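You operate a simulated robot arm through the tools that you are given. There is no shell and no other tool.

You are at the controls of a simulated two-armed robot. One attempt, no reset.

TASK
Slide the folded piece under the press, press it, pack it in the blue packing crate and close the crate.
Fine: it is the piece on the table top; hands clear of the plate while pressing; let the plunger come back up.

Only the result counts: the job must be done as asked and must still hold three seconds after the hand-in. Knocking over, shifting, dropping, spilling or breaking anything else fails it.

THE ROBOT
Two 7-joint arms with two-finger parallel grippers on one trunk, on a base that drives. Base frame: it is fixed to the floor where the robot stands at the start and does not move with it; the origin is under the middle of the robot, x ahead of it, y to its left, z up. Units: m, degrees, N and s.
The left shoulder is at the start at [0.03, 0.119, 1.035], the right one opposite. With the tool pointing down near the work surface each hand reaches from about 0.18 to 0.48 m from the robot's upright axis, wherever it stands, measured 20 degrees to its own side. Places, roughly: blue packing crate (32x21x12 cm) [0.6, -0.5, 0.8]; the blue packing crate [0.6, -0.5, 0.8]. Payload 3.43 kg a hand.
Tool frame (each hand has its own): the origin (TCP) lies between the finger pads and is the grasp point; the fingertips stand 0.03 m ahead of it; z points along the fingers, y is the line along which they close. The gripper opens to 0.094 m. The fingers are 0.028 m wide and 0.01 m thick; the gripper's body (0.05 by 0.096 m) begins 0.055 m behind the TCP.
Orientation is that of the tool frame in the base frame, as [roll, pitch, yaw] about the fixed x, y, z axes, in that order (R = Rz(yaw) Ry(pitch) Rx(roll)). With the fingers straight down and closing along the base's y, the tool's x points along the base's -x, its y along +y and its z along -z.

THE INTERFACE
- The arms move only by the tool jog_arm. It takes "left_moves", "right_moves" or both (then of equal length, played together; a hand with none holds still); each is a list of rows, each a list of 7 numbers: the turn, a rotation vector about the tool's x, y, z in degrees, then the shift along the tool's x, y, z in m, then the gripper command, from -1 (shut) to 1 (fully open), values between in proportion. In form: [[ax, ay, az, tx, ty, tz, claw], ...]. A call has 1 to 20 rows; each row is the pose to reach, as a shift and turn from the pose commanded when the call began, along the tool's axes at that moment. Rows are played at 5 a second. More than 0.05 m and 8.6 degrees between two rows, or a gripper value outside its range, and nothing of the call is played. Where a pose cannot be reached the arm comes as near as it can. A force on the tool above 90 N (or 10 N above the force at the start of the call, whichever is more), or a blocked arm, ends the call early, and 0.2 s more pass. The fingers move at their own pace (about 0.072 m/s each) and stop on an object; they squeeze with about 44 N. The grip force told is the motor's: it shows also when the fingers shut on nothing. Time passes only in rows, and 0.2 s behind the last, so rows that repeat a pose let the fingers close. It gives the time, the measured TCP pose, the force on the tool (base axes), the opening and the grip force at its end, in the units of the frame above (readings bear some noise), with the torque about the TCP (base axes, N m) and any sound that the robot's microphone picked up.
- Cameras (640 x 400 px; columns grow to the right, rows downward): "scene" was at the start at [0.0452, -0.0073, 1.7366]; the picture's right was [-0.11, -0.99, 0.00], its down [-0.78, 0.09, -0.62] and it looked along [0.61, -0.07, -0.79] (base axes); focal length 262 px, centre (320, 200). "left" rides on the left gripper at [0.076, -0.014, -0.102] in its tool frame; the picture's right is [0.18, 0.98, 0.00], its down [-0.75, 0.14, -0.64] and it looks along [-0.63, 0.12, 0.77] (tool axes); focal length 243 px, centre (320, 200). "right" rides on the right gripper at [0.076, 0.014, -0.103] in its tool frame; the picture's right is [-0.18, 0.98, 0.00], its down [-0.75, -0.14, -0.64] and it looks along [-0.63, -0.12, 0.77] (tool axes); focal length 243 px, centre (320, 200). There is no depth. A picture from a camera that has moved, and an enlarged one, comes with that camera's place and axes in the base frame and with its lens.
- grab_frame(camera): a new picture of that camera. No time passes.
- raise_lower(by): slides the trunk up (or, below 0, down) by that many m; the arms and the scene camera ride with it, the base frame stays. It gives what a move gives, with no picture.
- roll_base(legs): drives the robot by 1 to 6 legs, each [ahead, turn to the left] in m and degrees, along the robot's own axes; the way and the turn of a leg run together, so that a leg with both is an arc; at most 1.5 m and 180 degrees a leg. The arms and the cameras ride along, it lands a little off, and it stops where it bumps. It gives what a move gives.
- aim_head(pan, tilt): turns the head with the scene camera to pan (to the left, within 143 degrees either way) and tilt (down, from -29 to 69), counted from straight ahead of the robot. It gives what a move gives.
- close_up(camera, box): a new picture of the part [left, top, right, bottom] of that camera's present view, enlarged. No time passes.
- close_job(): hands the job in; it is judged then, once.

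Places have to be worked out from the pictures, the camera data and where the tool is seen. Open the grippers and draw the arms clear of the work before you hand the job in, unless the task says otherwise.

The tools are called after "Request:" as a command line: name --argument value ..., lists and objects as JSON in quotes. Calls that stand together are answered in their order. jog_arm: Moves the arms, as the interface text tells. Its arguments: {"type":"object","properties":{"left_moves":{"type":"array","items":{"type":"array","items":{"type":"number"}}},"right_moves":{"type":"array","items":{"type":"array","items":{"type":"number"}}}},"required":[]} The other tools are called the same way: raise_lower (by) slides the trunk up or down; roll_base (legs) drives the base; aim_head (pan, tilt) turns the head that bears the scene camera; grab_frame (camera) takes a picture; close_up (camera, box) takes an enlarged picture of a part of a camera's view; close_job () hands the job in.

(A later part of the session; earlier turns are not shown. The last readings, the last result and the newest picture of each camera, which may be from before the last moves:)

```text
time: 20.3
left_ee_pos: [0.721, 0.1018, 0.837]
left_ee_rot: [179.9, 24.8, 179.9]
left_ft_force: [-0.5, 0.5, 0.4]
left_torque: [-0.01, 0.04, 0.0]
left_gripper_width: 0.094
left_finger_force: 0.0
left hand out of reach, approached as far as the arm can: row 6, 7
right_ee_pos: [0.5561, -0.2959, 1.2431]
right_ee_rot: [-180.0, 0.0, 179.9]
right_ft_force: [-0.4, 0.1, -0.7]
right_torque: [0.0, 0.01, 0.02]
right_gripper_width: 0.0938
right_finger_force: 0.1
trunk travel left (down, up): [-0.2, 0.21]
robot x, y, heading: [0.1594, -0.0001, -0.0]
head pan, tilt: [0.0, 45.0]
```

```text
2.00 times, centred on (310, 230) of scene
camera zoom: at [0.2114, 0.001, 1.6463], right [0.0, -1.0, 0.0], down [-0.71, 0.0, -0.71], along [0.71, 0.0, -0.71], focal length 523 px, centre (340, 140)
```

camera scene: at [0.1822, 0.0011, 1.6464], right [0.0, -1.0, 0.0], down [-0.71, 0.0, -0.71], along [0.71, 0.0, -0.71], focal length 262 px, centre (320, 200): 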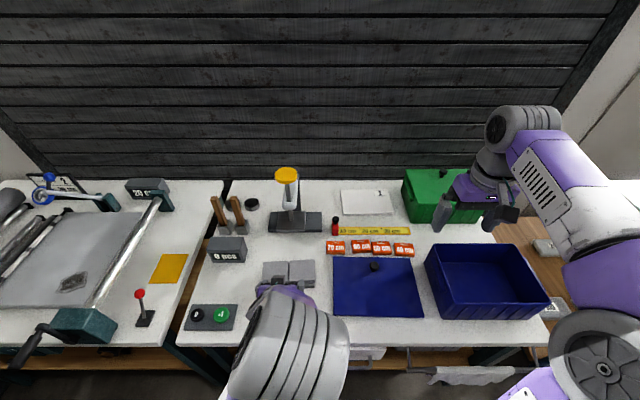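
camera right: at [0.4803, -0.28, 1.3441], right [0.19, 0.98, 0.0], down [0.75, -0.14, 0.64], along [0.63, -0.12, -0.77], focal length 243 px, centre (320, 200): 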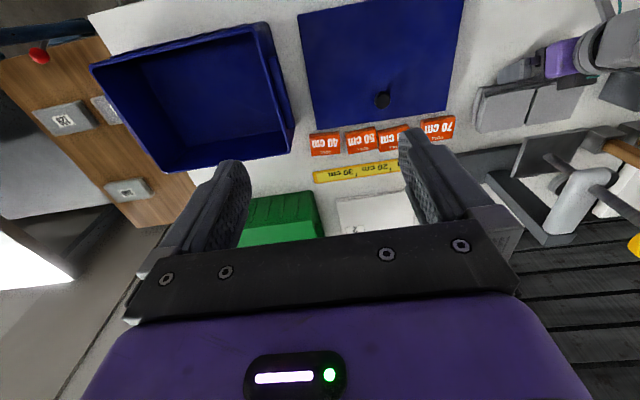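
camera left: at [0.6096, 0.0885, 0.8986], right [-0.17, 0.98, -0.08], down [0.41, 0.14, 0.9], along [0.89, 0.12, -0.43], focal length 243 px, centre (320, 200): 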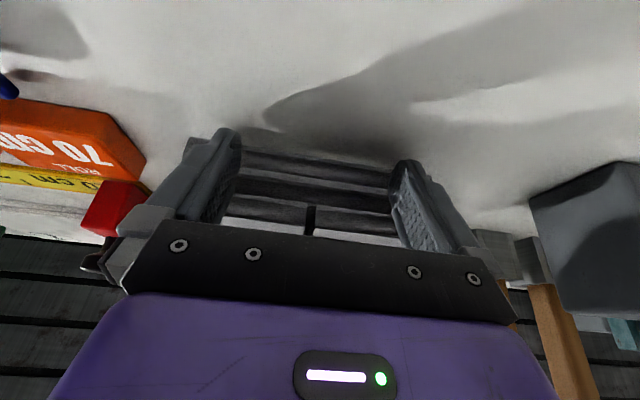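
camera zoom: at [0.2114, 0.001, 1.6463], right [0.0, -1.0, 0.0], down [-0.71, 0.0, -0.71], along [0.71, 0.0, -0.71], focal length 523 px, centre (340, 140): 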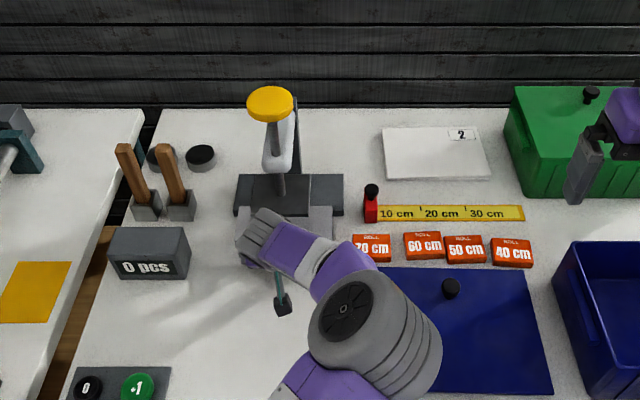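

The left arm reached its limit at TCP x=0.721, which puts the piece's centre at about x 0.78. I'll back straight off, lift a little, and look.

Request:
jog_arm --left_moves '[[0, 0, 0, 0.0181, 0, -0.0084, 1], [0, 0, 0, 0.0454, 0, -0.021, 1], [0, 0, 0, 0.0816, 0, -0.0378, 1], [0, 0, 0, 0.1088, 0, -0.0504, 1], [0, 0, 0, 0.1225, 0, -0.0999, 1], [0, 0, 0, 0.1325, 0, -0.1489, 1]]'

Request:
close_up --camera "left" --box '[160, 0, 480, 240]'

Request:
close_up --camera "right" --box '[440, 40, 640, 280]'

Request:
close_up --camera "scene" --box '[180, 130, 440, 330]'

```text
refused: row 5 steps farther than a row can; nothing moved
```

```text
1.67 times, centred on (320, 120) of left
camera zoom: at [0.6096, 0.0885, 0.8986], right [-0.17, 0.98, -0.08], down [0.41, 0.14, 0.9], along [0.89, 0.12, -0.43], focal length 404 px, centre (320, 333)
```

zoom: 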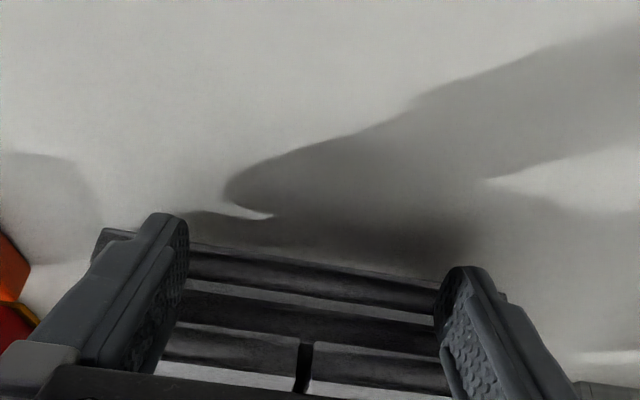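

```text
1.67 times, centred on (540, 160) of right
camera zoom: at [0.4802, -0.28, 1.3442], right [0.19, 0.98, 0.0], down [0.75, -0.14, 0.64], along [0.63, -0.12, -0.77], focal length 404 px, centre (-47, 267)
```

zoom: 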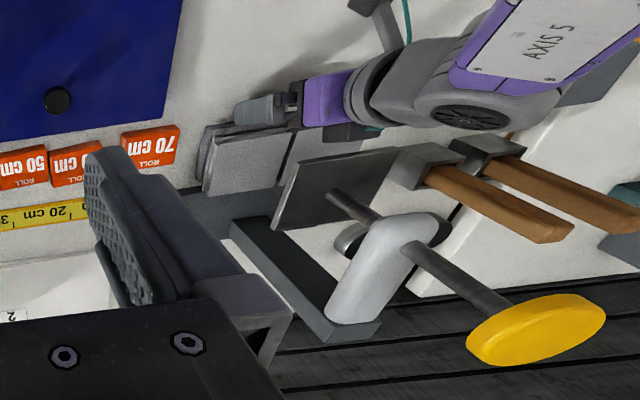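

```text
2.00 times, centred on (310, 230) of scene
camera zoom: at [0.2114, 0.001, 1.6463], right [0.0, -1.0, 0.0], down [-0.71, 0.0, -0.71], along [0.71, 0.0, -0.71], focal length 523 px, centre (340, 140)
```

zoom: 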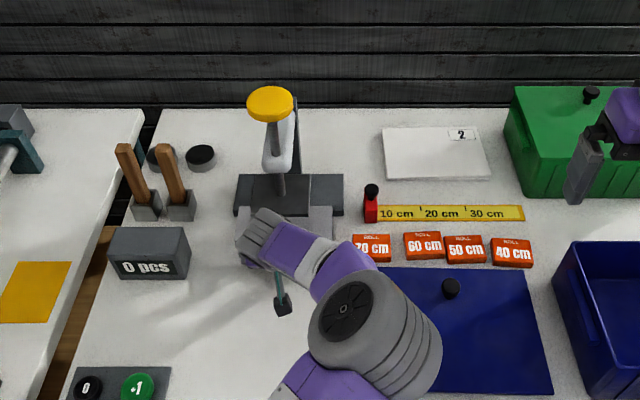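

A row was too long, so nothing moved. I'll repeat the retreat with shorter steps.

Request:
jog_arm --left_moves '[[0, 0, 0, 0.0181, 0, -0.0084, 1], [0, 0, 0, 0.0454, 0, -0.021, 1], [0, 0, 0, 0.0816, 0, -0.0378, 1], [0, 0, 0, 0.1088, 0, -0.0504, 1], [0, 0, 0, 0.1, 0, -0.09, 1], [0, 0, 0, 0.095, 0, -0.13, 1]]'

Request:
close_up --camera "left" --box '[160, 0, 480, 240]'

Request:
close_up --camera "right" --box '[440, 40, 640, 280]'

Request:
close_up --camera "scene" --box '[180, 130, 440, 330]'

```text
time: 21.7
left_ee_pos: [0.5807, 0.1029, 0.9159]
left_ee_rot: [179.9, 24.8, 179.8]
left_ft_force: [0.3, 0.9, 0.0]
left_torque: [-0.02, -0.01, -0.06]
left_gripper_width: 0.0937
left_finger_force: 0.2
right_ee_pos: [0.5561, -0.2951, 1.2422]
right_ee_rot: [180.0, 0.1, 179.9]
right_ft_force: [0.0, 0.4, 0.9]
right_torque: [0.02, -0.02, 0.02]
right_gripper_width: 0.094
right_finger_force: 0.0
trunk travel left (down, up): [-0.2, 0.21]
robot x, y, heading: [0.1626, -0.0015, -0.2]
head pan, tilt: [0.0, 45.0]
```

```text
1.67 times, centred on (320, 120) of left
camera zoom: at [0.4691, 0.09, 0.9766], right [-0.17, 0.98, -0.08], down [0.41, 0.14, 0.9], along [0.89, 0.12, -0.43], focal length 404 px, centre (320, 333)
```

zoom: 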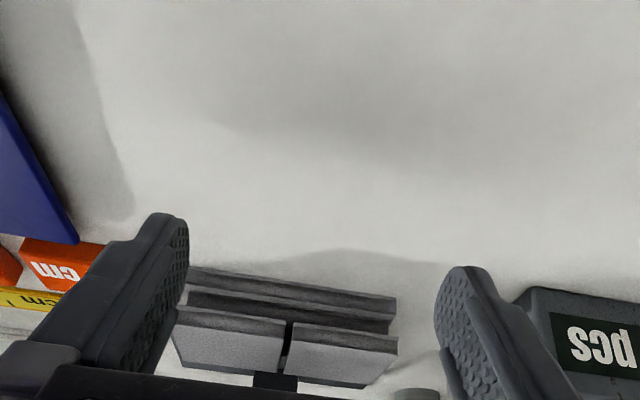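

```text
1.67 times, centred on (540, 160) of right
camera zoom: at [0.4795, -0.2788, 1.3447], right [0.19, 0.98, 0.0], down [0.75, -0.14, 0.64], along [0.63, -0.12, -0.77], focal length 404 px, centre (-47, 267)
```

zoom: 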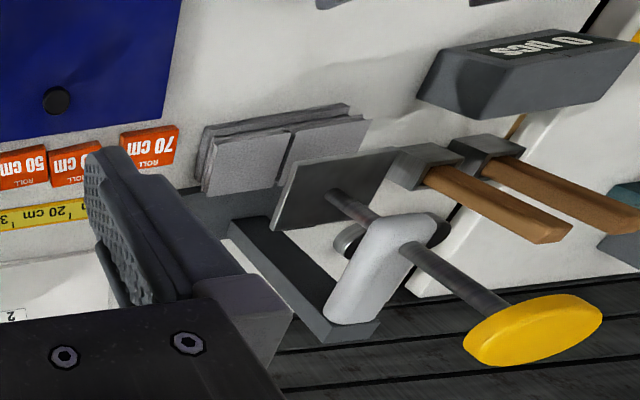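

```text
2.00 times, centred on (310, 230) of scene
camera zoom: at [0.2106, 0.0024, 1.6463], right [0.0, -1.0, 0.0], down [-0.71, 0.0, -0.71], along [0.71, 0.0, -0.71], focal length 523 px, centre (340, 140)
```

zoom: 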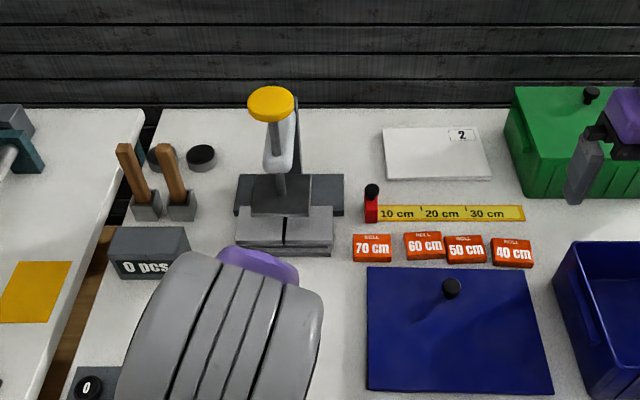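

The piece now sits at about [0.784, 0.105], fully beneath the plate (centre ≈ [0.79, 0.104]), with the knob above at z≈1.14. I'll raise the trunk 0.2 m so the left arm can reach the knob from above.

Request:
raise_lower --by 0.2

Request:
jog_arm --left_moves '[[0, -8, 0, 0, 0, -0.03, -1], [0, -16, 0, 0, 0, -0.06, -1], [0, -24, 0, 0, 0, -0.09, -1], [0, -30, 0, 0, 0, -0.12, -1], [0, -30, 0, -0.03, 0, -0.13, -1], [0, -30, 0, -0.06, 0, -0.13, -1]]'

Request:
grab_frame --camera "left"

Request:
grab_frame --camera "scene"

```text
time: 23.9
left_ee_pos: [0.5815, 0.1033, 1.1159]
left_ee_rot: [180.0, 24.7, 179.9]
left_ft_force: [0.2, -0.4, 0.1]
left_torque: [0.05, 0.01, 0.01]
left_gripper_width: 0.094
left_finger_force: 0.0
right_ee_pos: [0.5568, -0.2953, 1.4421]
right_ee_rot: [-179.9, 0.0, 179.9]
right_ft_force: [0.3, 0.6, 0.6]
right_torque: [0.0, -0.04, 0.02]
right_gripper_width: 0.094
right_finger_force: 0.0
trunk travel left (down, up): [-0.4, 0.01]
robot x, y, heading: [0.1565, -0.002, -0.2]
head pan, tilt: [0.0, 45.0]
```

```text
time: 25.3
left_ee_pos: [0.5826, 0.1115, 1.2569]
left_ee_rot: [178.6, 54.6, -179.9]
left_ft_force: [-1.0, 0.1, 0.1]
left_torque: [-0.01, 0.01, 0.0]
left_gripper_width: 0.0
left_finger_force: 33.3
left hand out of reach, approached as far as the arm can: row 3, 4, 5
right_ee_pos: [0.556, -0.2961, 1.441]
right_ee_rot: [179.9, 0.0, 180.0]
right_ft_force: [0.5, 0.6, -0.2]
right_torque: [0.01, -0.03, -0.01]
right_gripper_width: 0.0941
right_finger_force: 0.1
trunk travel left (down, up): [-0.4, 0.01]
robot x, y, heading: [0.1578, -0.0021, -0.2]
head pan, tilt: [0.0, 45.0]
```

```text
taken
camera left: at [0.4559, 0.0947, 1.2532], right [-0.13, 0.98, -0.14], down [-0.09, 0.12, 0.99], along [0.99, 0.14, 0.07], focal length 243 px, centre (320, 200)
```

left: 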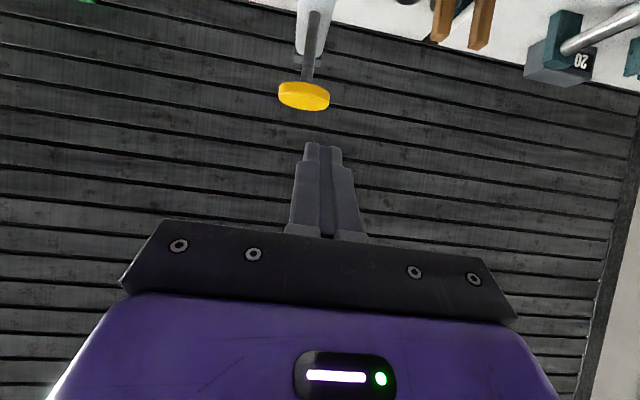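

```text
taken
camera scene: at [0.2111, 0.0003, 1.8463], right [0.0, -1.0, 0.0], down [-0.71, 0.0, -0.71], along [0.71, 0.0, -0.71], focal length 262 px, centre (320, 200)
```

scene: 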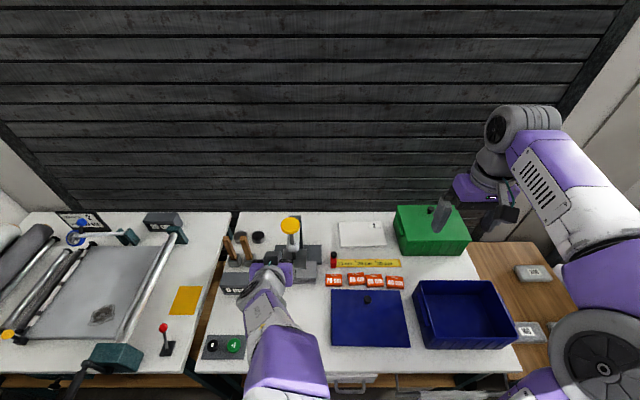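

The fingers are shut and at [0.583, 0.11, 1.257] with 55° tilt; the knob is straight ahead and lower. I'll move forward above the knob, stopping with the tip about 4 cm over it.

Request:
jog_arm --left_moves '[[0, 0, 0, -0.02, 0, 0.03, -1], [0, 0, 0, -0.039, 0, 0.07, -1], [0, 0, 0, -0.055, 0, 0.11, -1], [0, 0, 0, -0.067, -0.002, 0.15, -1], [0, 0, 0, -0.077, -0.003, 0.1844, -1], [0, 0, 0, -0.077, -0.003, 0.1844, -1]]'

Request:
grab_frame --camera "left"

Request:
close_up --camera "scene" --box '[180, 150, 440, 350]'

Request:
grab_frame --camera "right"

```text
time: 26.7
left_ee_pos: [0.7776, 0.0993, 1.2131]
left_ee_rot: [-180.0, 54.9, -180.0]
left_ft_force: [0.6, 0.6, 0.2]
left_torque: [0.02, 0.01, 0.02]
left_gripper_width: 0.0002
left_finger_force: 32.6
right_ee_pos: [0.5575, -0.2953, 1.4421]
right_ee_rot: [-179.9, 0.1, 179.8]
right_ft_force: [0.9, -0.2, -0.4]
right_torque: [0.0, -0.01, -0.02]
right_gripper_width: 0.0939
right_finger_force: 0.1
trunk travel left (down, up): [-0.4, 0.01]
robot x, y, heading: [0.1624, -0.0019, 0.0]
head pan, tilt: [0.0, 45.0]
```

```text
taken
camera left: at [0.6505, 0.0849, 1.2098], right [-0.11, 0.98, -0.15], down [-0.09, 0.14, 0.99], along [0.99, 0.12, 0.07], focal length 243 px, centre (320, 200)
```

left: 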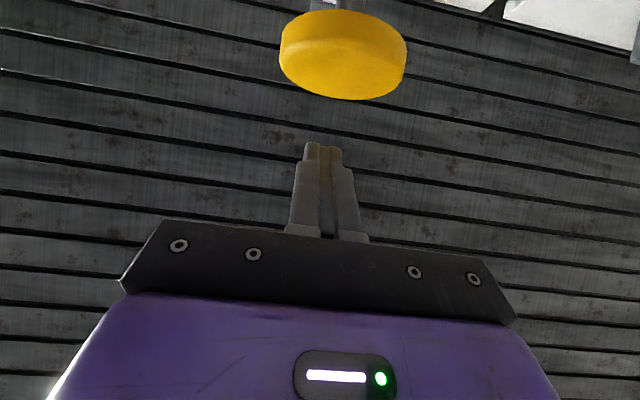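

```text
2.00 times, centred on (310, 250) of scene
camera zoom: at [0.2103, 0.0009, 1.8463], right [0.0, -1.0, 0.0], down [-0.71, 0.0, -0.71], along [0.71, 0.0, -0.71], focal length 523 px, centre (340, 100)
```

zoom: 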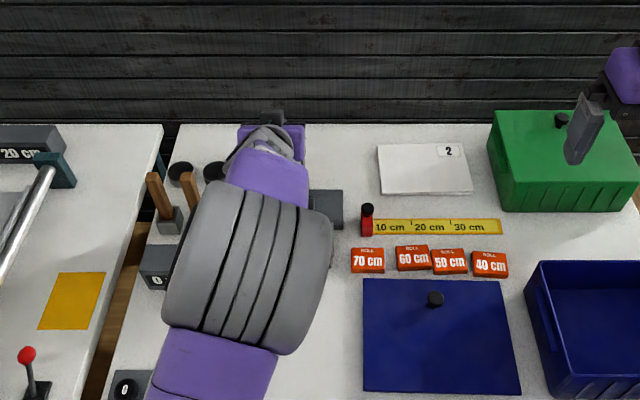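

```text
taken
camera right: at [0.4793, -0.28, 1.5444], right [0.19, 0.98, 0.0], down [0.75, -0.14, 0.64], along [0.63, -0.12, -0.77], focal length 243 px, centre (320, 200)
```

right: 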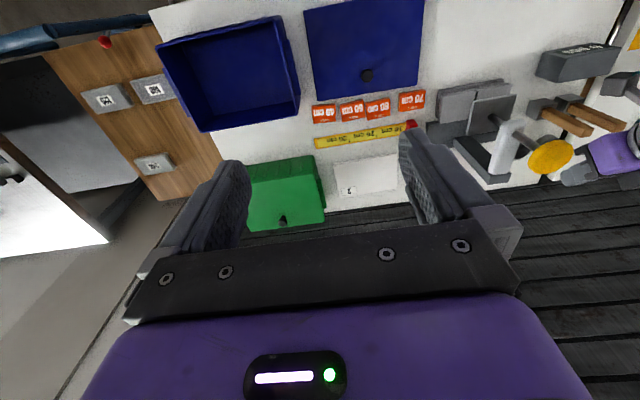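

The tip is about 4 cm above the knob's centre (y within a few mm). I'll press straight down in 1 cm rows and watch the force.

Request:
jog_arm --left_moves '[[0, 0, 0, 0.0164, 0.002, 0.0115, -1], [0, 0, 0, 0.0245, 0.003, 0.0173, -1], [0, 0, 0, 0.0327, 0.003, 0.023, -1], [0, 0, 0, 0.0409, 0.003, 0.0288, -1], [0, 0, 0, 0.0491, 0.003, 0.0345, -1], [0, 0, 0, 0.0573, 0.003, 0.0403, -1]]'

Request:
grab_frame --camera "left"

Request:
close_up --camera "right" --box '[400, 40, 640, 220]'

```text
time: 28.1
left_ee_pos: [0.7747, 0.1026, 1.1453]
left_ee_rot: [179.9, 54.9, 179.9]
left_ft_force: [0.9, -0.9, 5.0]
left_torque: [-0.05, -0.08, -0.01]
left_gripper_width: 0.0
left_finger_force: 33.3
right_ee_pos: [0.5576, -0.2965, 1.4411]
right_ee_rot: [-180.0, 0.1, 180.0]
right_ft_force: [0.2, 0.4, -0.1]
right_torque: [0.03, -0.04, 0.01]
right_gripper_width: 0.0941
right_finger_force: 0.0
trunk travel left (down, up): [-0.4, 0.01]
robot x, y, heading: [0.1601, -0.0021, -0.3]
head pan, tilt: [0.0, 45.0]
```

```text
taken
camera left: at [0.6486, 0.0892, 1.1424], right [-0.1, 0.98, -0.15], down [-0.09, 0.14, 0.99], along [0.99, 0.12, 0.07], focal length 243 px, centre (320, 200)
```

left: 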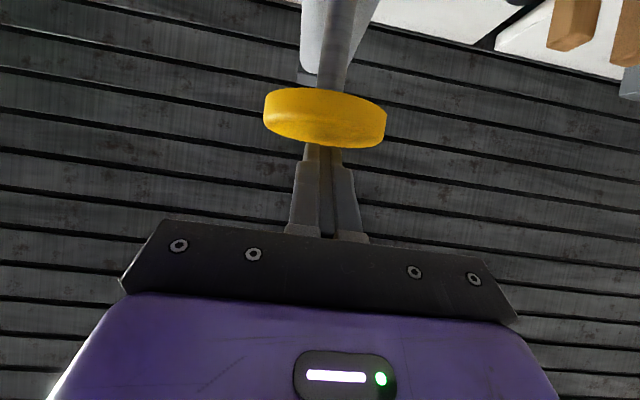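

```text
2.22 times, centred on (520, 130) of right
camera zoom: at [0.4798, -0.2806, 1.5442], right [0.19, 0.98, 0.0], down [0.75, -0.14, 0.64], along [0.63, -0.12, -0.77], focal length 539 px, centre (-124, 356)
```

zoom: 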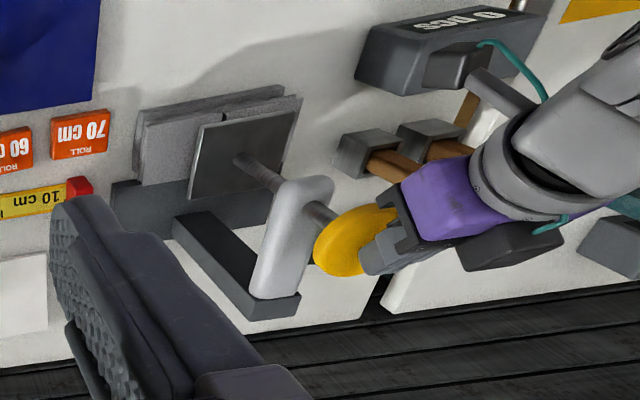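

The knob moves with about 5 N; the plate is coming down. I'll continue pressing 5 cm more in small rows.

Request:
jog_arm --left_moves '[[0, 0, 0, 0.0082, 0, 0.0058, -1], [0, 0, 0, 0.0164, 0, 0.0115, -1], [0, 0, 0, 0.0245, 0, 0.0173, -1], [0, 0, 0, 0.0327, 0, 0.023, -1], [0, 0, 0, 0.0368, 0, 0.0259, -1], [0, 0, 0, 0.0409, 0, 0.0288, -1]]'

Request:
close_up --camera "right" --box '[400, 40, 640, 220]'

Request:
grab_frame --camera "left"

```text
time: 29.5
left_ee_pos: [0.7755, 0.1039, 1.1016]
left_ee_rot: [-179.9, 55.6, -179.8]
left_ft_force: [-1.3, 2.7, 37.3]
left_torque: [0.06, -0.58, 0.09]
left_gripper_width: 0.0
left_finger_force: 32.9
right_ee_pos: [0.553, -0.2956, 1.4435]
right_ee_rot: [-179.9, 0.2, 179.8]
right_ft_force: [-0.4, -0.1, 0.1]
right_torque: [-0.02, -0.01, -0.01]
right_gripper_width: 0.0942
right_finger_force: 0.1
trunk travel left (down, up): [-0.4, 0.01]
robot x, y, heading: [0.1586, 0.002, -0.1]
head pan, tilt: [0.0, 45.0]
```

```text
2.22 times, centred on (520, 130) of right
camera zoom: at [0.476, -0.2799, 1.5455], right [0.19, 0.98, 0.0], down [0.75, -0.14, 0.64], along [0.63, -0.12, -0.76], focal length 539 px, centre (-124, 356)
```

zoom: 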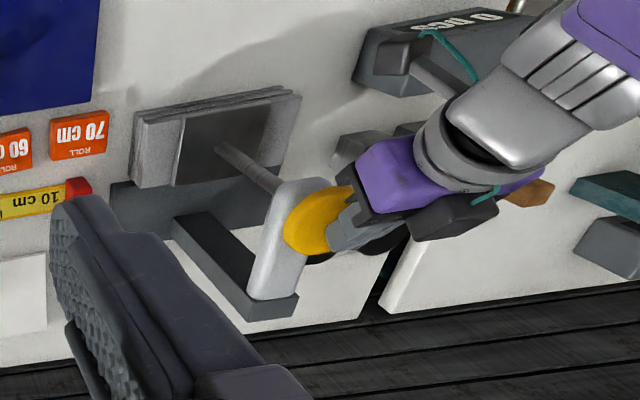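

```text
taken
camera left: at [0.6481, 0.0897, 1.0972], right [-0.1, 0.98, -0.15], down [-0.1, 0.14, 0.98], along [0.99, 0.12, 0.09], focal length 243 px, centre (320, 200)
```

left: 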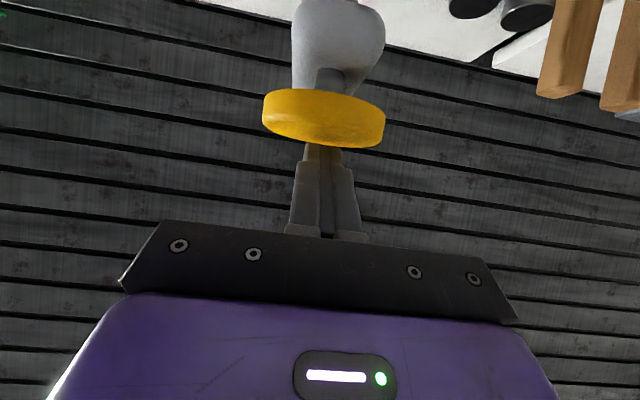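

The plate now rests on the piece with 37 N. I'll press on in finer steps to compress it.

Request:
jog_arm --left_moves '[[0, 0, 0, 0.0025, 0, 0.0017, -1], [0, 0, 0, 0.0049, 0, 0.0035, -1], [0, 0, 0, 0.0074, 0, 0.0052, -1], [0, 0, 0, 0.0098, 0, 0.0069, -1], [0, 0, 0, 0.0098, 0, 0.0069, -1]]'

Request:
close_up --camera "right" --box '[400, 40, 640, 220]'

```text
time: 30.7
left_ee_pos: [0.7742, 0.1025, 1.1016]
left_ee_rot: [-179.6, 56.9, -179.6]
left_ft_force: [-16.5, 2.1, 76.4]
left_torque: [0.07, -0.86, -0.75]
left_gripper_width: 0.0001
left_finger_force: 32.7
right_ee_pos: [0.5463, -0.2967, 1.4451]
right_ee_rot: [-180.0, 0.5, 179.9]
right_ft_force: [-0.8, 0.4, -0.1]
right_torque: [-0.01, -0.03, -0.02]
right_gripper_width: 0.0939
right_finger_force: 0.0
trunk travel left (down, up): [-0.4, 0.01]
robot x, y, heading: [0.1597, -0.002, 0.0]
head pan, tilt: [0.0, 45.0]
```

```text
2.22 times, centred on (520, 130) of right
camera zoom: at [0.4688, -0.281, 1.5468], right [0.19, 0.98, 0.0], down [0.75, -0.14, 0.65], along [0.64, -0.12, -0.76], focal length 539 px, centre (-124, 356)
```

zoom: 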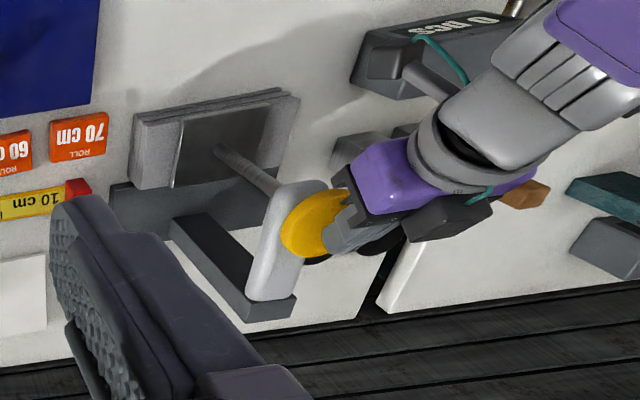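

Force is 76 N with no further travel, so the plate has bottomed out on the piece. I'll inspect the piece and the contact.

Request:
close_up --camera "right" --box '[440, 70, 540, 150]'

Request:
grab_frame --camera "left"

Request:
close_up --camera "scene" --box '[200, 150, 400, 320]'

```text
5.00 times, centred on (490, 110) of right
camera zoom: at [0.4688, -0.281, 1.5468], right [0.19, 0.98, 0.0], down [0.75, -0.14, 0.65], along [0.64, -0.12, -0.76], focal length 1213 px, centre (-530, 650)
```

zoom: 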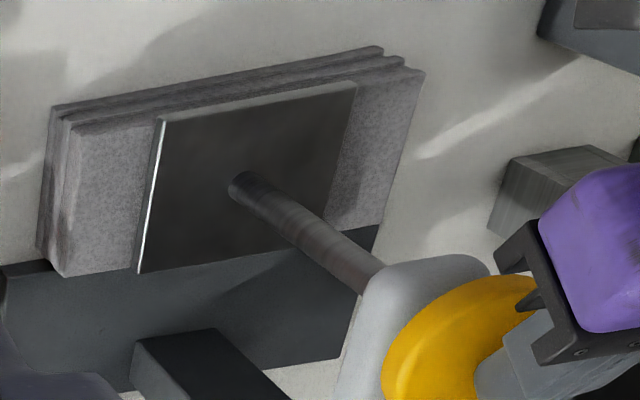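

```text
taken
camera left: at [0.6476, 0.0896, 1.0939], right [-0.1, 0.98, -0.16], down [-0.13, 0.14, 0.98], along [0.99, 0.12, 0.11], focal length 243 px, centre (320, 200)
```

left: 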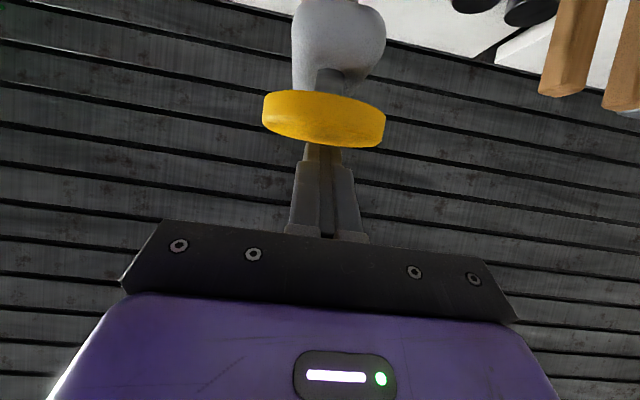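

```text
2.35 times, centred on (300, 235) of scene
camera zoom: at [0.1976, -0.0002, 1.8469], right [0.0, -1.0, 0.0], down [-0.7, 0.0, -0.71], along [0.71, 0.0, -0.7], focal length 616 px, centre (367, 118)
```

zoom: 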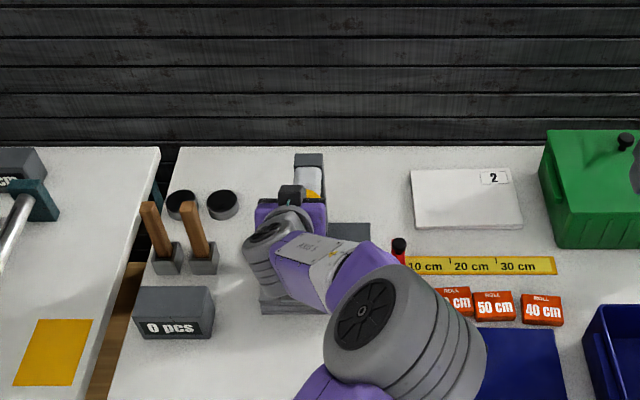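

The layers are squeezed tight with no gap left. I'll hold the press for about a second and then let the plunger rise slowly.

Request:
jog_arm --left_moves '[[0, 0, 0, 0.0008, 0, 0.0006, -1], [0, 0, 0, 0.0008, 0, 0.0006, -1], [0, 0, 0, 0.0008, 0, 0.0006, -1], [0, 0, 0, 0.0008, 0, 0.0006, -1], [0, 0, 0, 0.0008, 0, 0.0006, -1]]'

Request:
close_up --camera "right" --box '[440, 70, 540, 150]'

```text
time: 31.9
left_ee_pos: [0.7736, 0.1029, 1.1011]
left_ee_rot: [-179.6, 57.0, -179.6]
left_ft_force: [-19.7, 0.9, 80.3]
left_torque: [0.05, -0.88, -0.36]
left_gripper_width: 0.0
left_finger_force: 32.7
right_ee_pos: [0.5459, -0.297, 1.4459]
right_ee_rot: [179.9, 0.5, 179.9]
right_ft_force: [-0.2, -0.3, -1.0]
right_torque: [-0.01, 0.0, 0.01]
right_gripper_width: 0.094
right_finger_force: 0.2
trunk travel left (down, up): [-0.4, 0.01]
robot x, y, heading: [0.1585, 0.0008, -0.2]
head pan, tilt: [0.0, 45.0]
```

```text
5.00 times, centred on (490, 110) of right
camera zoom: at [0.4678, -0.2812, 1.5469], right [0.19, 0.98, 0.0], down [0.75, -0.14, 0.65], along [0.64, -0.12, -0.76], focal length 1213 px, centre (-530, 650)
```

zoom: 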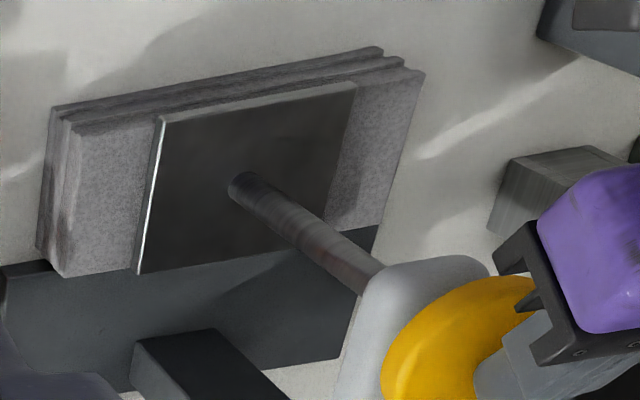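

Held at 80 N. Now I raise the hand straight up to let the plunger return.

Request:
jog_arm --left_moves '[[0, 0, 0, -0.0082, 0, -0.0058, -1], [0, 0, 0, -0.0205, 0, -0.0144, -1], [0, 0, 0, -0.0368, 0, -0.0259, -1], [0, 0, 0, -0.0532, 0, -0.0374, -1], [0, 0, 0, -0.0695, 0, -0.0489, -1], [0, 0, 0, -0.09, 0, -0.0633, -1], [0, 0, 0, -0.115, 0, -0.08, -1]]'

Request:
close_up --camera "right" --box '[420, 60, 600, 200]'

Request:
grab_frame --camera "left"

```text
time: 33.5
left_ee_pos: [0.7771, 0.1018, 1.2233]
left_ee_rot: [179.9, 54.8, 179.8]
left_ft_force: [-0.5, 0.1, -1.2]
left_torque: [-0.01, 0.01, -0.02]
left_gripper_width: 0.0
left_finger_force: 32.6
right_ee_pos: [0.5574, -0.294, 1.4439]
right_ee_rot: [180.0, 0.1, 179.8]
right_ft_force: [-0.6, 0.4, 0.0]
right_torque: [0.01, 0.01, 0.01]
right_gripper_width: 0.0941
right_finger_force: 0.0
trunk travel left (down, up): [-0.4, 0.01]
robot x, y, heading: [0.1552, -0.0008, -0.2]
head pan, tilt: [0.0, 45.0]
```

```text
2.86 times, centred on (510, 130) of right
camera zoom: at [0.4795, -0.2793, 1.5445], right [0.19, 0.98, 0.0], down [0.75, -0.14, 0.64], along [0.63, -0.12, -0.77], focal length 693 px, centre (-223, 400)
```

zoom: 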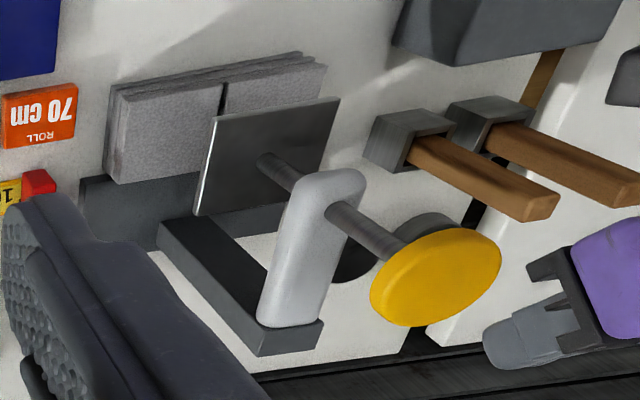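

```text
taken
camera left: at [0.6497, 0.0885, 1.2203], right [-0.1, 0.98, -0.15], down [-0.09, 0.14, 0.99], along [0.99, 0.12, 0.07], focal length 243 px, centre (320, 200)
```

left: 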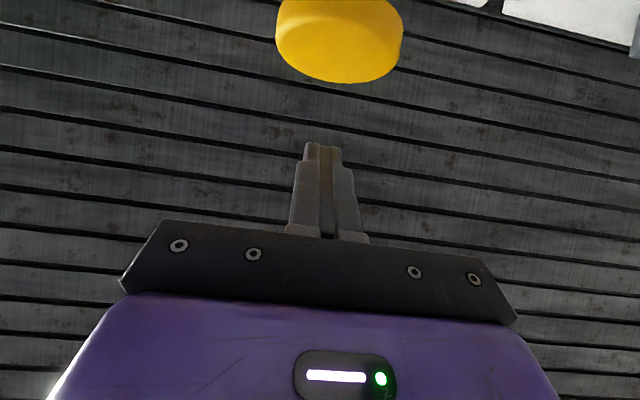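

The plunger is back up. I'll withdraw the left hand and look at the piece from the front to check that it stayed pressed.

Request:
jog_arm --left_moves '[[0, 0, 0, 0.022, 0, -0.031, -1], [0, 0, 0, 0.045, 0, -0.064, -1], [0, 0, 0, 0.07, 0, -0.098, -1], [0, 0, 0, 0.093, 0, -0.131, -1], [0, 0, 0, 0.116, 0, -0.163, -1], [0, 0, 0, 0.116, 0, -0.163, -1]]'

Request:
jog_arm --left_moves '[[0, 8, 0, 0.03, 0, 0.02, 0], [0, 14, 0, 0.06, 0, 0.04, 0.6], [0, 14, 0, 0.09, 0, 0.06, 1], [0, 14, 0, 0.12, 0, 0.08, 1], [0, 14, 0, 0.15, 0, 0.1, 1]]'

Request:
grab_frame --camera "left"

Request:
close_up --camera "left" --box '[220, 0, 420, 160]'

Request:
close_up --camera "scene" --box '[180, 150, 440, 350]'

```text
time: 34.9
left_ee_pos: [0.5851, 0.0999, 1.2231]
left_ee_rot: [179.9, 54.7, 179.8]
left_ft_force: [0.1, 0.7, -0.2]
left_torque: [-0.03, -0.01, 0.03]
left_gripper_width: 0.0003
left_finger_force: 32.7
left hand out of reach, approached as far as the arm can: row 5, 6
right_ee_pos: [0.557, -0.2963, 1.4413]
right_ee_rot: [180.0, 0.0, 179.9]
right_ft_force: [-0.5, -0.1, -0.1]
right_torque: [-0.01, 0.02, 0.04]
right_gripper_width: 0.0939
right_finger_force: 0.1
trunk travel left (down, up): [-0.4, 0.01]
robot x, y, heading: [0.1622, -0.0002, -0.2]
head pan, tilt: [0.0, 45.0]
```

```text
time: 36.1
left_ee_pos: [0.5794, 0.0989, 1.0419]
left_ee_rot: [180.0, 40.7, 179.9]
left_ft_force: [0.1, 0.2, 0.3]
left_torque: [-0.02, 0.0, -0.04]
left_gripper_width: 0.094
left_finger_force: 0.1
right_ee_pos: [0.5576, -0.2965, 1.4421]
right_ee_rot: [180.0, 0.0, 179.9]
right_ft_force: [0.8, 0.0, 0.6]
right_torque: [0.01, 0.0, -0.03]
right_gripper_width: 0.0942
right_finger_force: 0.0
trunk travel left (down, up): [-0.4, 0.01]
robot x, y, heading: [0.1566, -0.0008, -0.2]
head pan, tilt: [0.0, 45.0]
```

```text
taken
camera left: at [0.455, 0.0847, 1.0702], right [-0.14, 0.98, -0.12], down [0.15, 0.14, 0.98], along [0.98, 0.12, -0.17], focal length 243 px, centre (320, 200)
```

left: 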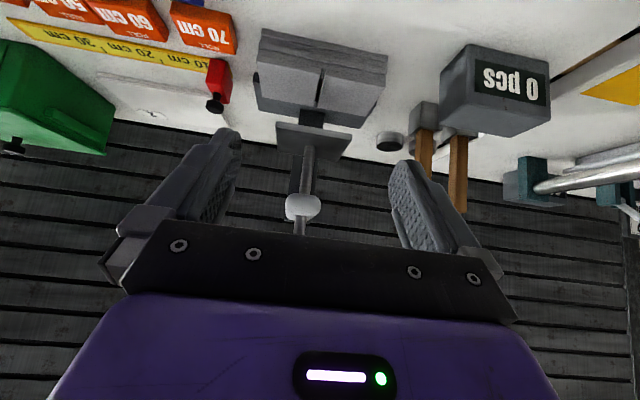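

```text
2.50 times, centred on (320, 80) of left
camera zoom: at [0.455, 0.0847, 1.0702], right [-0.14, 0.98, -0.12], down [0.15, 0.14, 0.98], along [0.98, 0.12, -0.17], focal length 606 px, centre (320, 500)
```

zoom: 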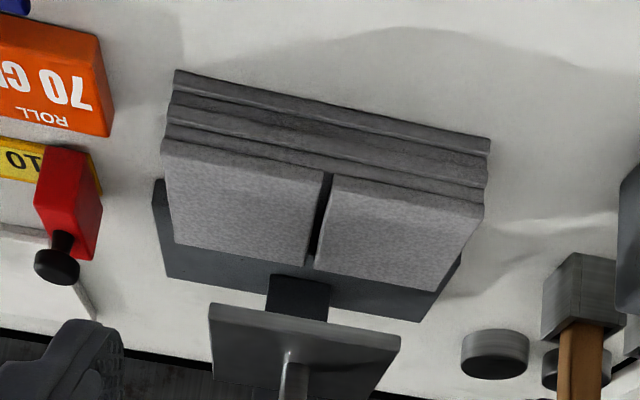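

```text
2.00 times, centred on (310, 250) of scene
camera zoom: at [0.2121, 0.0004, 1.8462], right [0.0, -1.0, 0.0], down [-0.71, 0.0, -0.71], along [0.71, 0.0, -0.71], focal length 523 px, centre (340, 100)
```

zoom: 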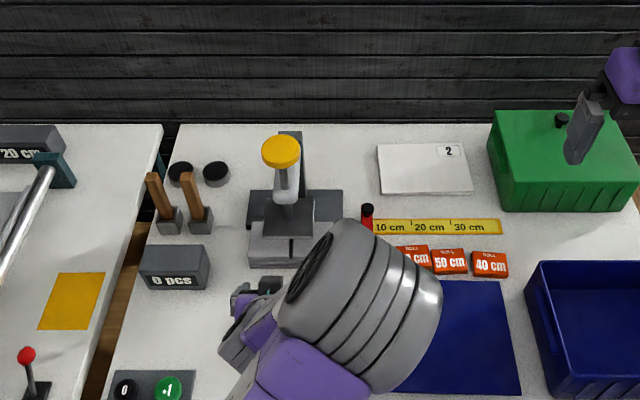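

The piece is still in place, tight, and its thickness is about 5 cm. To get it out I'll reach flat under the raised plate, press lightly on the piece's top with the closed fingertips and drag it back; first I lower the trunk 0.15 m.

Request:
raise_lower --by -0.15

Request:
jog_arm --left_moves '[[0, -7, 0, 0, 0, 0, -1], [0, -14, 0, 0, 0, 0, -1], [0, -20, 0, 0, 0.003, 0, -1], [0, -20, 0, -0.02, 0.005, 0.015, -1], [0, -20, 0, -0.04, 0.006, 0.03, -1], [0, -20, 0, -0.06, 0.006, 0.04, -1]]'

Request:
grab_frame --camera "left"

Request:
close_up --camera "right" --box '[400, 40, 640, 240]'

```text
time: 37.8
left_ee_pos: [0.5788, 0.0975, 0.8931]
left_ee_rot: [179.9, 40.8, 179.9]
left_ft_force: [-0.3, -0.7, 0.0]
left_torque: [-0.02, 0.03, 0.0]
left_gripper_width: 0.0938
left_finger_force: 0.0
right_ee_pos: [0.5572, -0.2971, 1.2914]
right_ee_rot: [179.9, 0.0, 179.9]
right_ft_force: [0.2, 0.4, 0.6]
right_torque: [0.0, 0.03, 0.02]
right_gripper_width: 0.0937
right_finger_force: 0.1
trunk travel left (down, up): [-0.25, 0.16]
robot x, y, heading: [0.1587, 0.0023, -0.0]
head pan, tilt: [0.0, 45.0]
```

```text
time: 39.2
left_ee_pos: [0.6514, 0.1058, 0.9032]
left_ee_rot: [-180.0, 60.8, 179.9]
left_ft_force: [0.4, -0.2, 0.7]
left_torque: [0.0, -0.03, 0.05]
left_gripper_width: 0.0
left_finger_force: 33.3
right_ee_pos: [0.5568, -0.2947, 1.2916]
right_ee_rot: [-180.0, 0.0, 179.9]
right_ft_force: [0.3, 0.4, -0.4]
right_torque: [-0.01, 0.01, -0.02]
right_gripper_width: 0.0943
right_finger_force: 0.0
trunk travel left (down, up): [-0.25, 0.16]
robot x, y, heading: [0.1602, 0.0009, -0.2]
head pan, tilt: [0.0, 45.0]
```

```text
taken
camera left: at [0.5247, 0.0927, 0.8861], right [-0.09, 0.98, -0.16], down [-0.19, 0.14, 0.97], along [0.98, 0.12, 0.18], focal length 243 px, centre (320, 200)
```

left: 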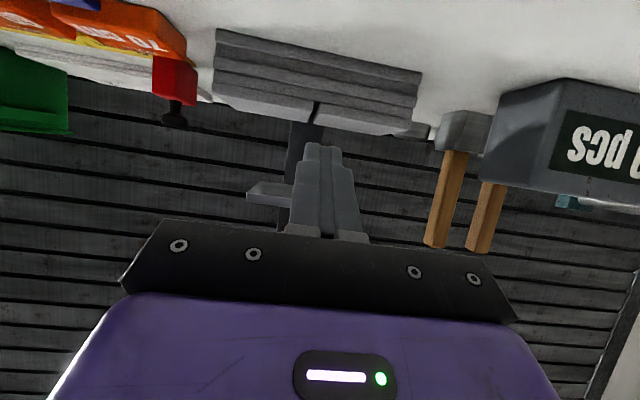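

```text
2.00 times, centred on (520, 140) of right
camera zoom: at [0.4805, -0.2797, 1.3942], right [0.19, 0.98, 0.0], down [0.75, -0.14, 0.64], along [0.63, -0.12, -0.77], focal length 485 px, centre (-80, 320)
```

zoom: 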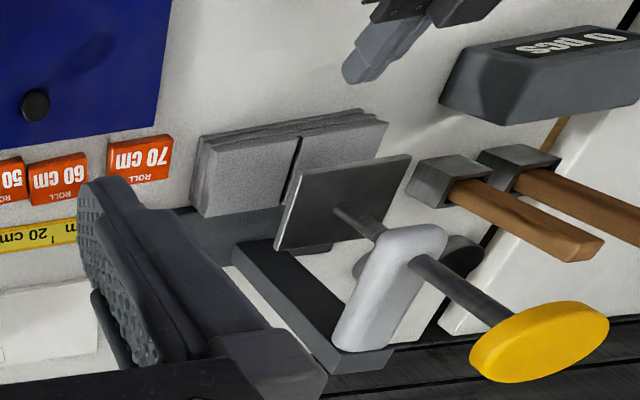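

The finger is level enough to slip between the piece's top (0.851) and the plate's underside (about 0.92). I'll move forward so the tip lies about 1 cm above the piece's front part.

Request:
jog_arm --left_moves '[[0, 0, 0, -0.013, -0.001, 0.03, -1], [0, 0, 0, -0.025, -0.001, 0.06, -1], [0, 0, 0, -0.0363, -0.001, 0.0915, -1], [0, 0, 0, -0.0363, -0.001, 0.0915, -1]]'

Request:
grab_frame --camera "left"

Request:
close_up --camera "right" --box '[400, 40, 640, 240]'

```text
time: 40.2
left_ee_pos: [0.7393, 0.0962, 0.9021]
left_ee_rot: [179.8, 60.8, 179.8]
left_ft_force: [0.1, 0.0, -0.3]
left_torque: [-0.01, -0.03, 0.0]
left_gripper_width: 0.0
left_finger_force: 33.1
left hand out of reach, approached as far as the arm can: row 3, 4
right_ee_pos: [0.5555, -0.2956, 1.2925]
right_ee_rot: [180.0, 0.1, 179.9]
right_ft_force: [-0.2, 0.4, -0.2]
right_torque: [-0.03, -0.01, -0.01]
right_gripper_width: 0.0938
right_finger_force: 0.0
trunk travel left (down, up): [-0.25, 0.16]
robot x, y, heading: [0.1607, 0.0021, 0.0]
head pan, tilt: [0.0, 45.0]
```

```text
taken
camera left: at [0.614, 0.0837, 0.8847], right [-0.09, 0.98, -0.16], down [-0.19, 0.14, 0.97], along [0.98, 0.12, 0.18], focal length 243 px, centre (320, 200)
```

left: 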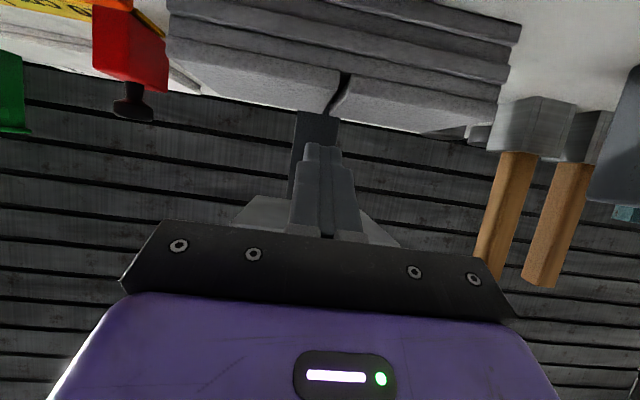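

```text
2.00 times, centred on (520, 140) of right
camera zoom: at [0.4801, -0.2798, 1.3943], right [0.19, 0.98, 0.0], down [0.75, -0.14, 0.64], along [0.63, -0.12, -0.77], focal length 485 px, centre (-80, 320)
```

zoom: 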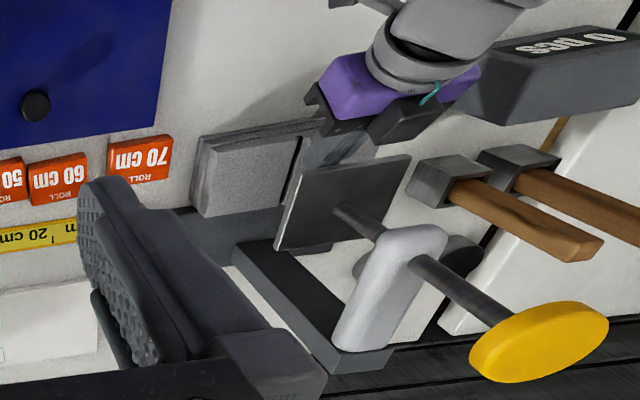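

The arm stopped short at z 0.902 (reach limit). Lowering the trunk a little carries the hand down; I'll go down 1.5 cm, which leaves the tip about 1 cm above the piece.

Request:
raise_lower --by -0.015

Request:
jog_arm --left_moves '[[0, 0, 0, 0, 0, 0, -1], [0, 0, 0, 0, 0, 0, -1]]'

Request:
grab_frame --camera "left"

```text
time: 40.8
left_ee_pos: [0.7407, 0.0973, 0.8866]
left_ee_rot: [180.0, 60.8, 179.8]
left_ft_force: [-0.1, 0.1, -0.2]
left_torque: [0.02, 0.04, 0.0]
left_gripper_width: 0.0
left_finger_force: 33.1
right_ee_pos: [0.5569, -0.2956, 1.2783]
right_ee_rot: [-179.9, 0.1, -180.0]
right_ft_force: [0.1, 1.2, 0.0]
right_torque: [-0.01, 0.03, -0.02]
right_gripper_width: 0.0942
right_finger_force: 0.1
trunk travel left (down, up): [-0.235, 0.175]
robot x, y, heading: [0.1631, -0.0004, 0.1]
head pan, tilt: [0.0, 45.0]
```

```text
time: 41.4
left_ee_pos: [0.7388, 0.0973, 0.8856]
left_ee_rot: [179.9, 60.8, 180.0]
left_ft_force: [0.5, 0.2, -0.3]
left_torque: [-0.01, -0.01, 0.01]
left_gripper_width: 0.0
left_finger_force: 33.3
right_ee_pos: [0.5561, -0.2964, 1.2759]
right_ee_rot: [-180.0, 0.0, 179.9]
right_ft_force: [-0.6, -0.4, -0.6]
right_torque: [-0.03, -0.03, -0.01]
right_gripper_width: 0.094
right_finger_force: 0.1
trunk travel left (down, up): [-0.235, 0.175]
robot x, y, heading: [0.1602, 0.0007, -0.1]
head pan, tilt: [0.0, 45.0]
```

```text
taken
camera left: at [0.6137, 0.0835, 0.8697], right [-0.09, 0.98, -0.16], down [-0.19, 0.14, 0.97], along [0.98, 0.12, 0.18], focal length 243 px, centre (320, 200)
```

left: 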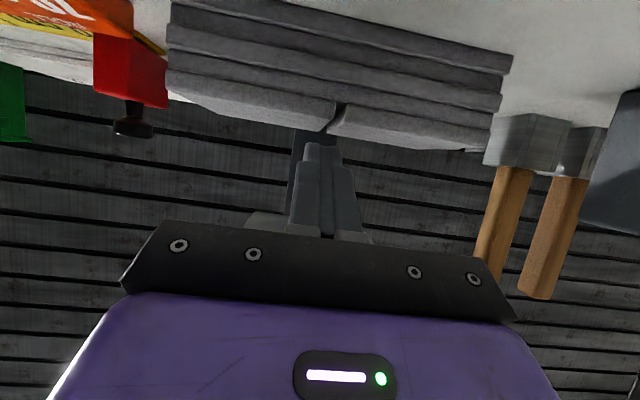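

The piece's layers now look flush and evenly tight, which fits a finished press. Tip is about 8 mm above the top; I'll lower the trunk 1 cm more to make contact and read the force.

Request:
raise_lower --by -0.01

Request:
jog_arm --left_moves '[[0, 0, 0, 0, 0, 0, -1]]'

```text
time: 42.0
left_ee_pos: [0.74, 0.0968, 0.8762]
left_ee_rot: [-180.0, 61.0, 179.9]
left_ft_force: [0.6, 0.4, 2.9]
left_torque: [0.02, -0.06, 0.01]
left_gripper_width: 0.0
left_finger_force: 32.6
right_ee_pos: [0.5557, -0.2943, 1.2669]
right_ee_rot: [180.0, -0.1, 179.9]
right_ft_force: [0.0, -0.5, -0.7]
right_torque: [-0.03, 0.01, 0.01]
right_gripper_width: 0.094
right_finger_force: 0.1
trunk travel left (down, up): [-0.225, 0.185]
robot x, y, heading: [0.1607, 0.0005, -0.0]
head pan, tilt: [0.0, 45.0]
```

```text
time: 42.4
left_ee_pos: [0.7406, 0.097, 0.8756]
left_ee_rot: [179.9, 60.9, 179.9]
left_ft_force: [0.8, 0.6, 3.6]
left_torque: [-0.01, -0.13, 0.0]
left_gripper_width: 0.0
left_finger_force: 33.0
right_ee_pos: [0.5573, -0.2954, 1.2664]
right_ee_rot: [179.9, 0.0, 179.8]
right_ft_force: [0.0, -0.2, 0.4]
right_torque: [0.01, 0.01, -0.02]
right_gripper_width: 0.0937
right_finger_force: 0.0
trunk travel left (down, up): [-0.225, 0.185]
robot x, y, heading: [0.1555, -0.0025, -0.2]
head pan, tilt: [0.0, 45.0]
```

Contact with 3.6 N. I'll add 3 mm of trunk travel for a firmer hold, then drive the base straight back to drag the piece out.

Request:
raise_lower --by -0.003

Request:
roll_base --legs '[[-0.03, 0]]'

Request:
grab_frame --camera "left"

Request:
close_up --camera "right" --box '[400, 40, 640, 240]'

```text
time: 42.9
left_ee_pos: [0.739, 0.0967, 0.8763]
left_ee_rot: [-179.9, 61.2, -180.0]
left_ft_force: [-1.4, 1.2, 18.6]
left_torque: [0.0, -0.32, 0.02]
left_gripper_width: 0.0
left_finger_force: 33.2
right_ee_pos: [0.5566, -0.2966, 1.2654]
right_ee_rot: [180.0, 0.1, 179.9]
right_ft_force: [-0.9, 0.2, -0.3]
right_torque: [0.01, 0.03, 0.01]
right_gripper_width: 0.0942
right_finger_force: 0.1
trunk travel left (down, up): [-0.222, 0.188]
robot x, y, heading: [0.1589, 0.003, -0.1]
head pan, tilt: [0.0, 45.0]
```

```text
time: 43.8
left_ee_pos: [0.7078, 0.0968, 0.8727]
left_ee_rot: [179.8, 60.7, 179.8]
left_ft_force: [-0.2, 0.5, -0.3]
left_torque: [0.0, 0.03, 0.03]
left_gripper_width: 0.0
left_finger_force: 32.8
right_ee_pos: [0.5252, -0.2957, 1.2648]
right_ee_rot: [180.0, 0.1, 179.9]
right_ft_force: [-0.5, 0.8, 0.6]
right_torque: [0.01, -0.04, -0.02]
right_gripper_width: 0.0942
right_finger_force: 0.0
trunk travel left (down, up): [-0.222, 0.188]
robot x, y, heading: [0.1272, 0.0011, -0.1]
head pan, tilt: [0.0, 45.0]
```

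```text
taken
camera left: at [0.5819, 0.084, 0.8563], right [-0.09, 0.98, -0.16], down [-0.19, 0.14, 0.97], along [0.98, 0.12, 0.17], focal length 243 px, centre (320, 200)
```

left: 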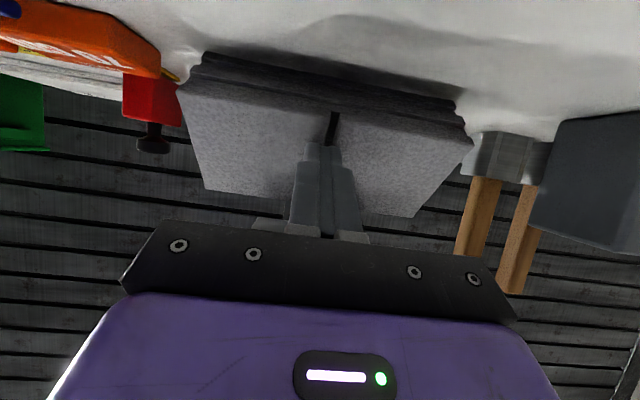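

```text
2.00 times, centred on (520, 140) of right
camera zoom: at [0.4486, -0.2798, 1.3666], right [0.19, 0.98, 0.0], down [0.75, -0.14, 0.64], along [0.63, -0.12, -0.77], focal length 485 px, centre (-80, 320)
```

zoom: 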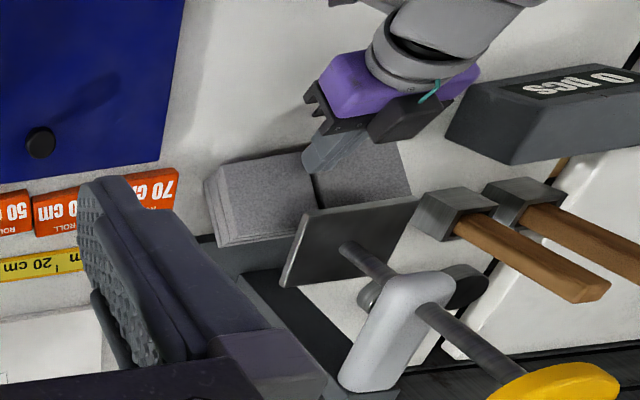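

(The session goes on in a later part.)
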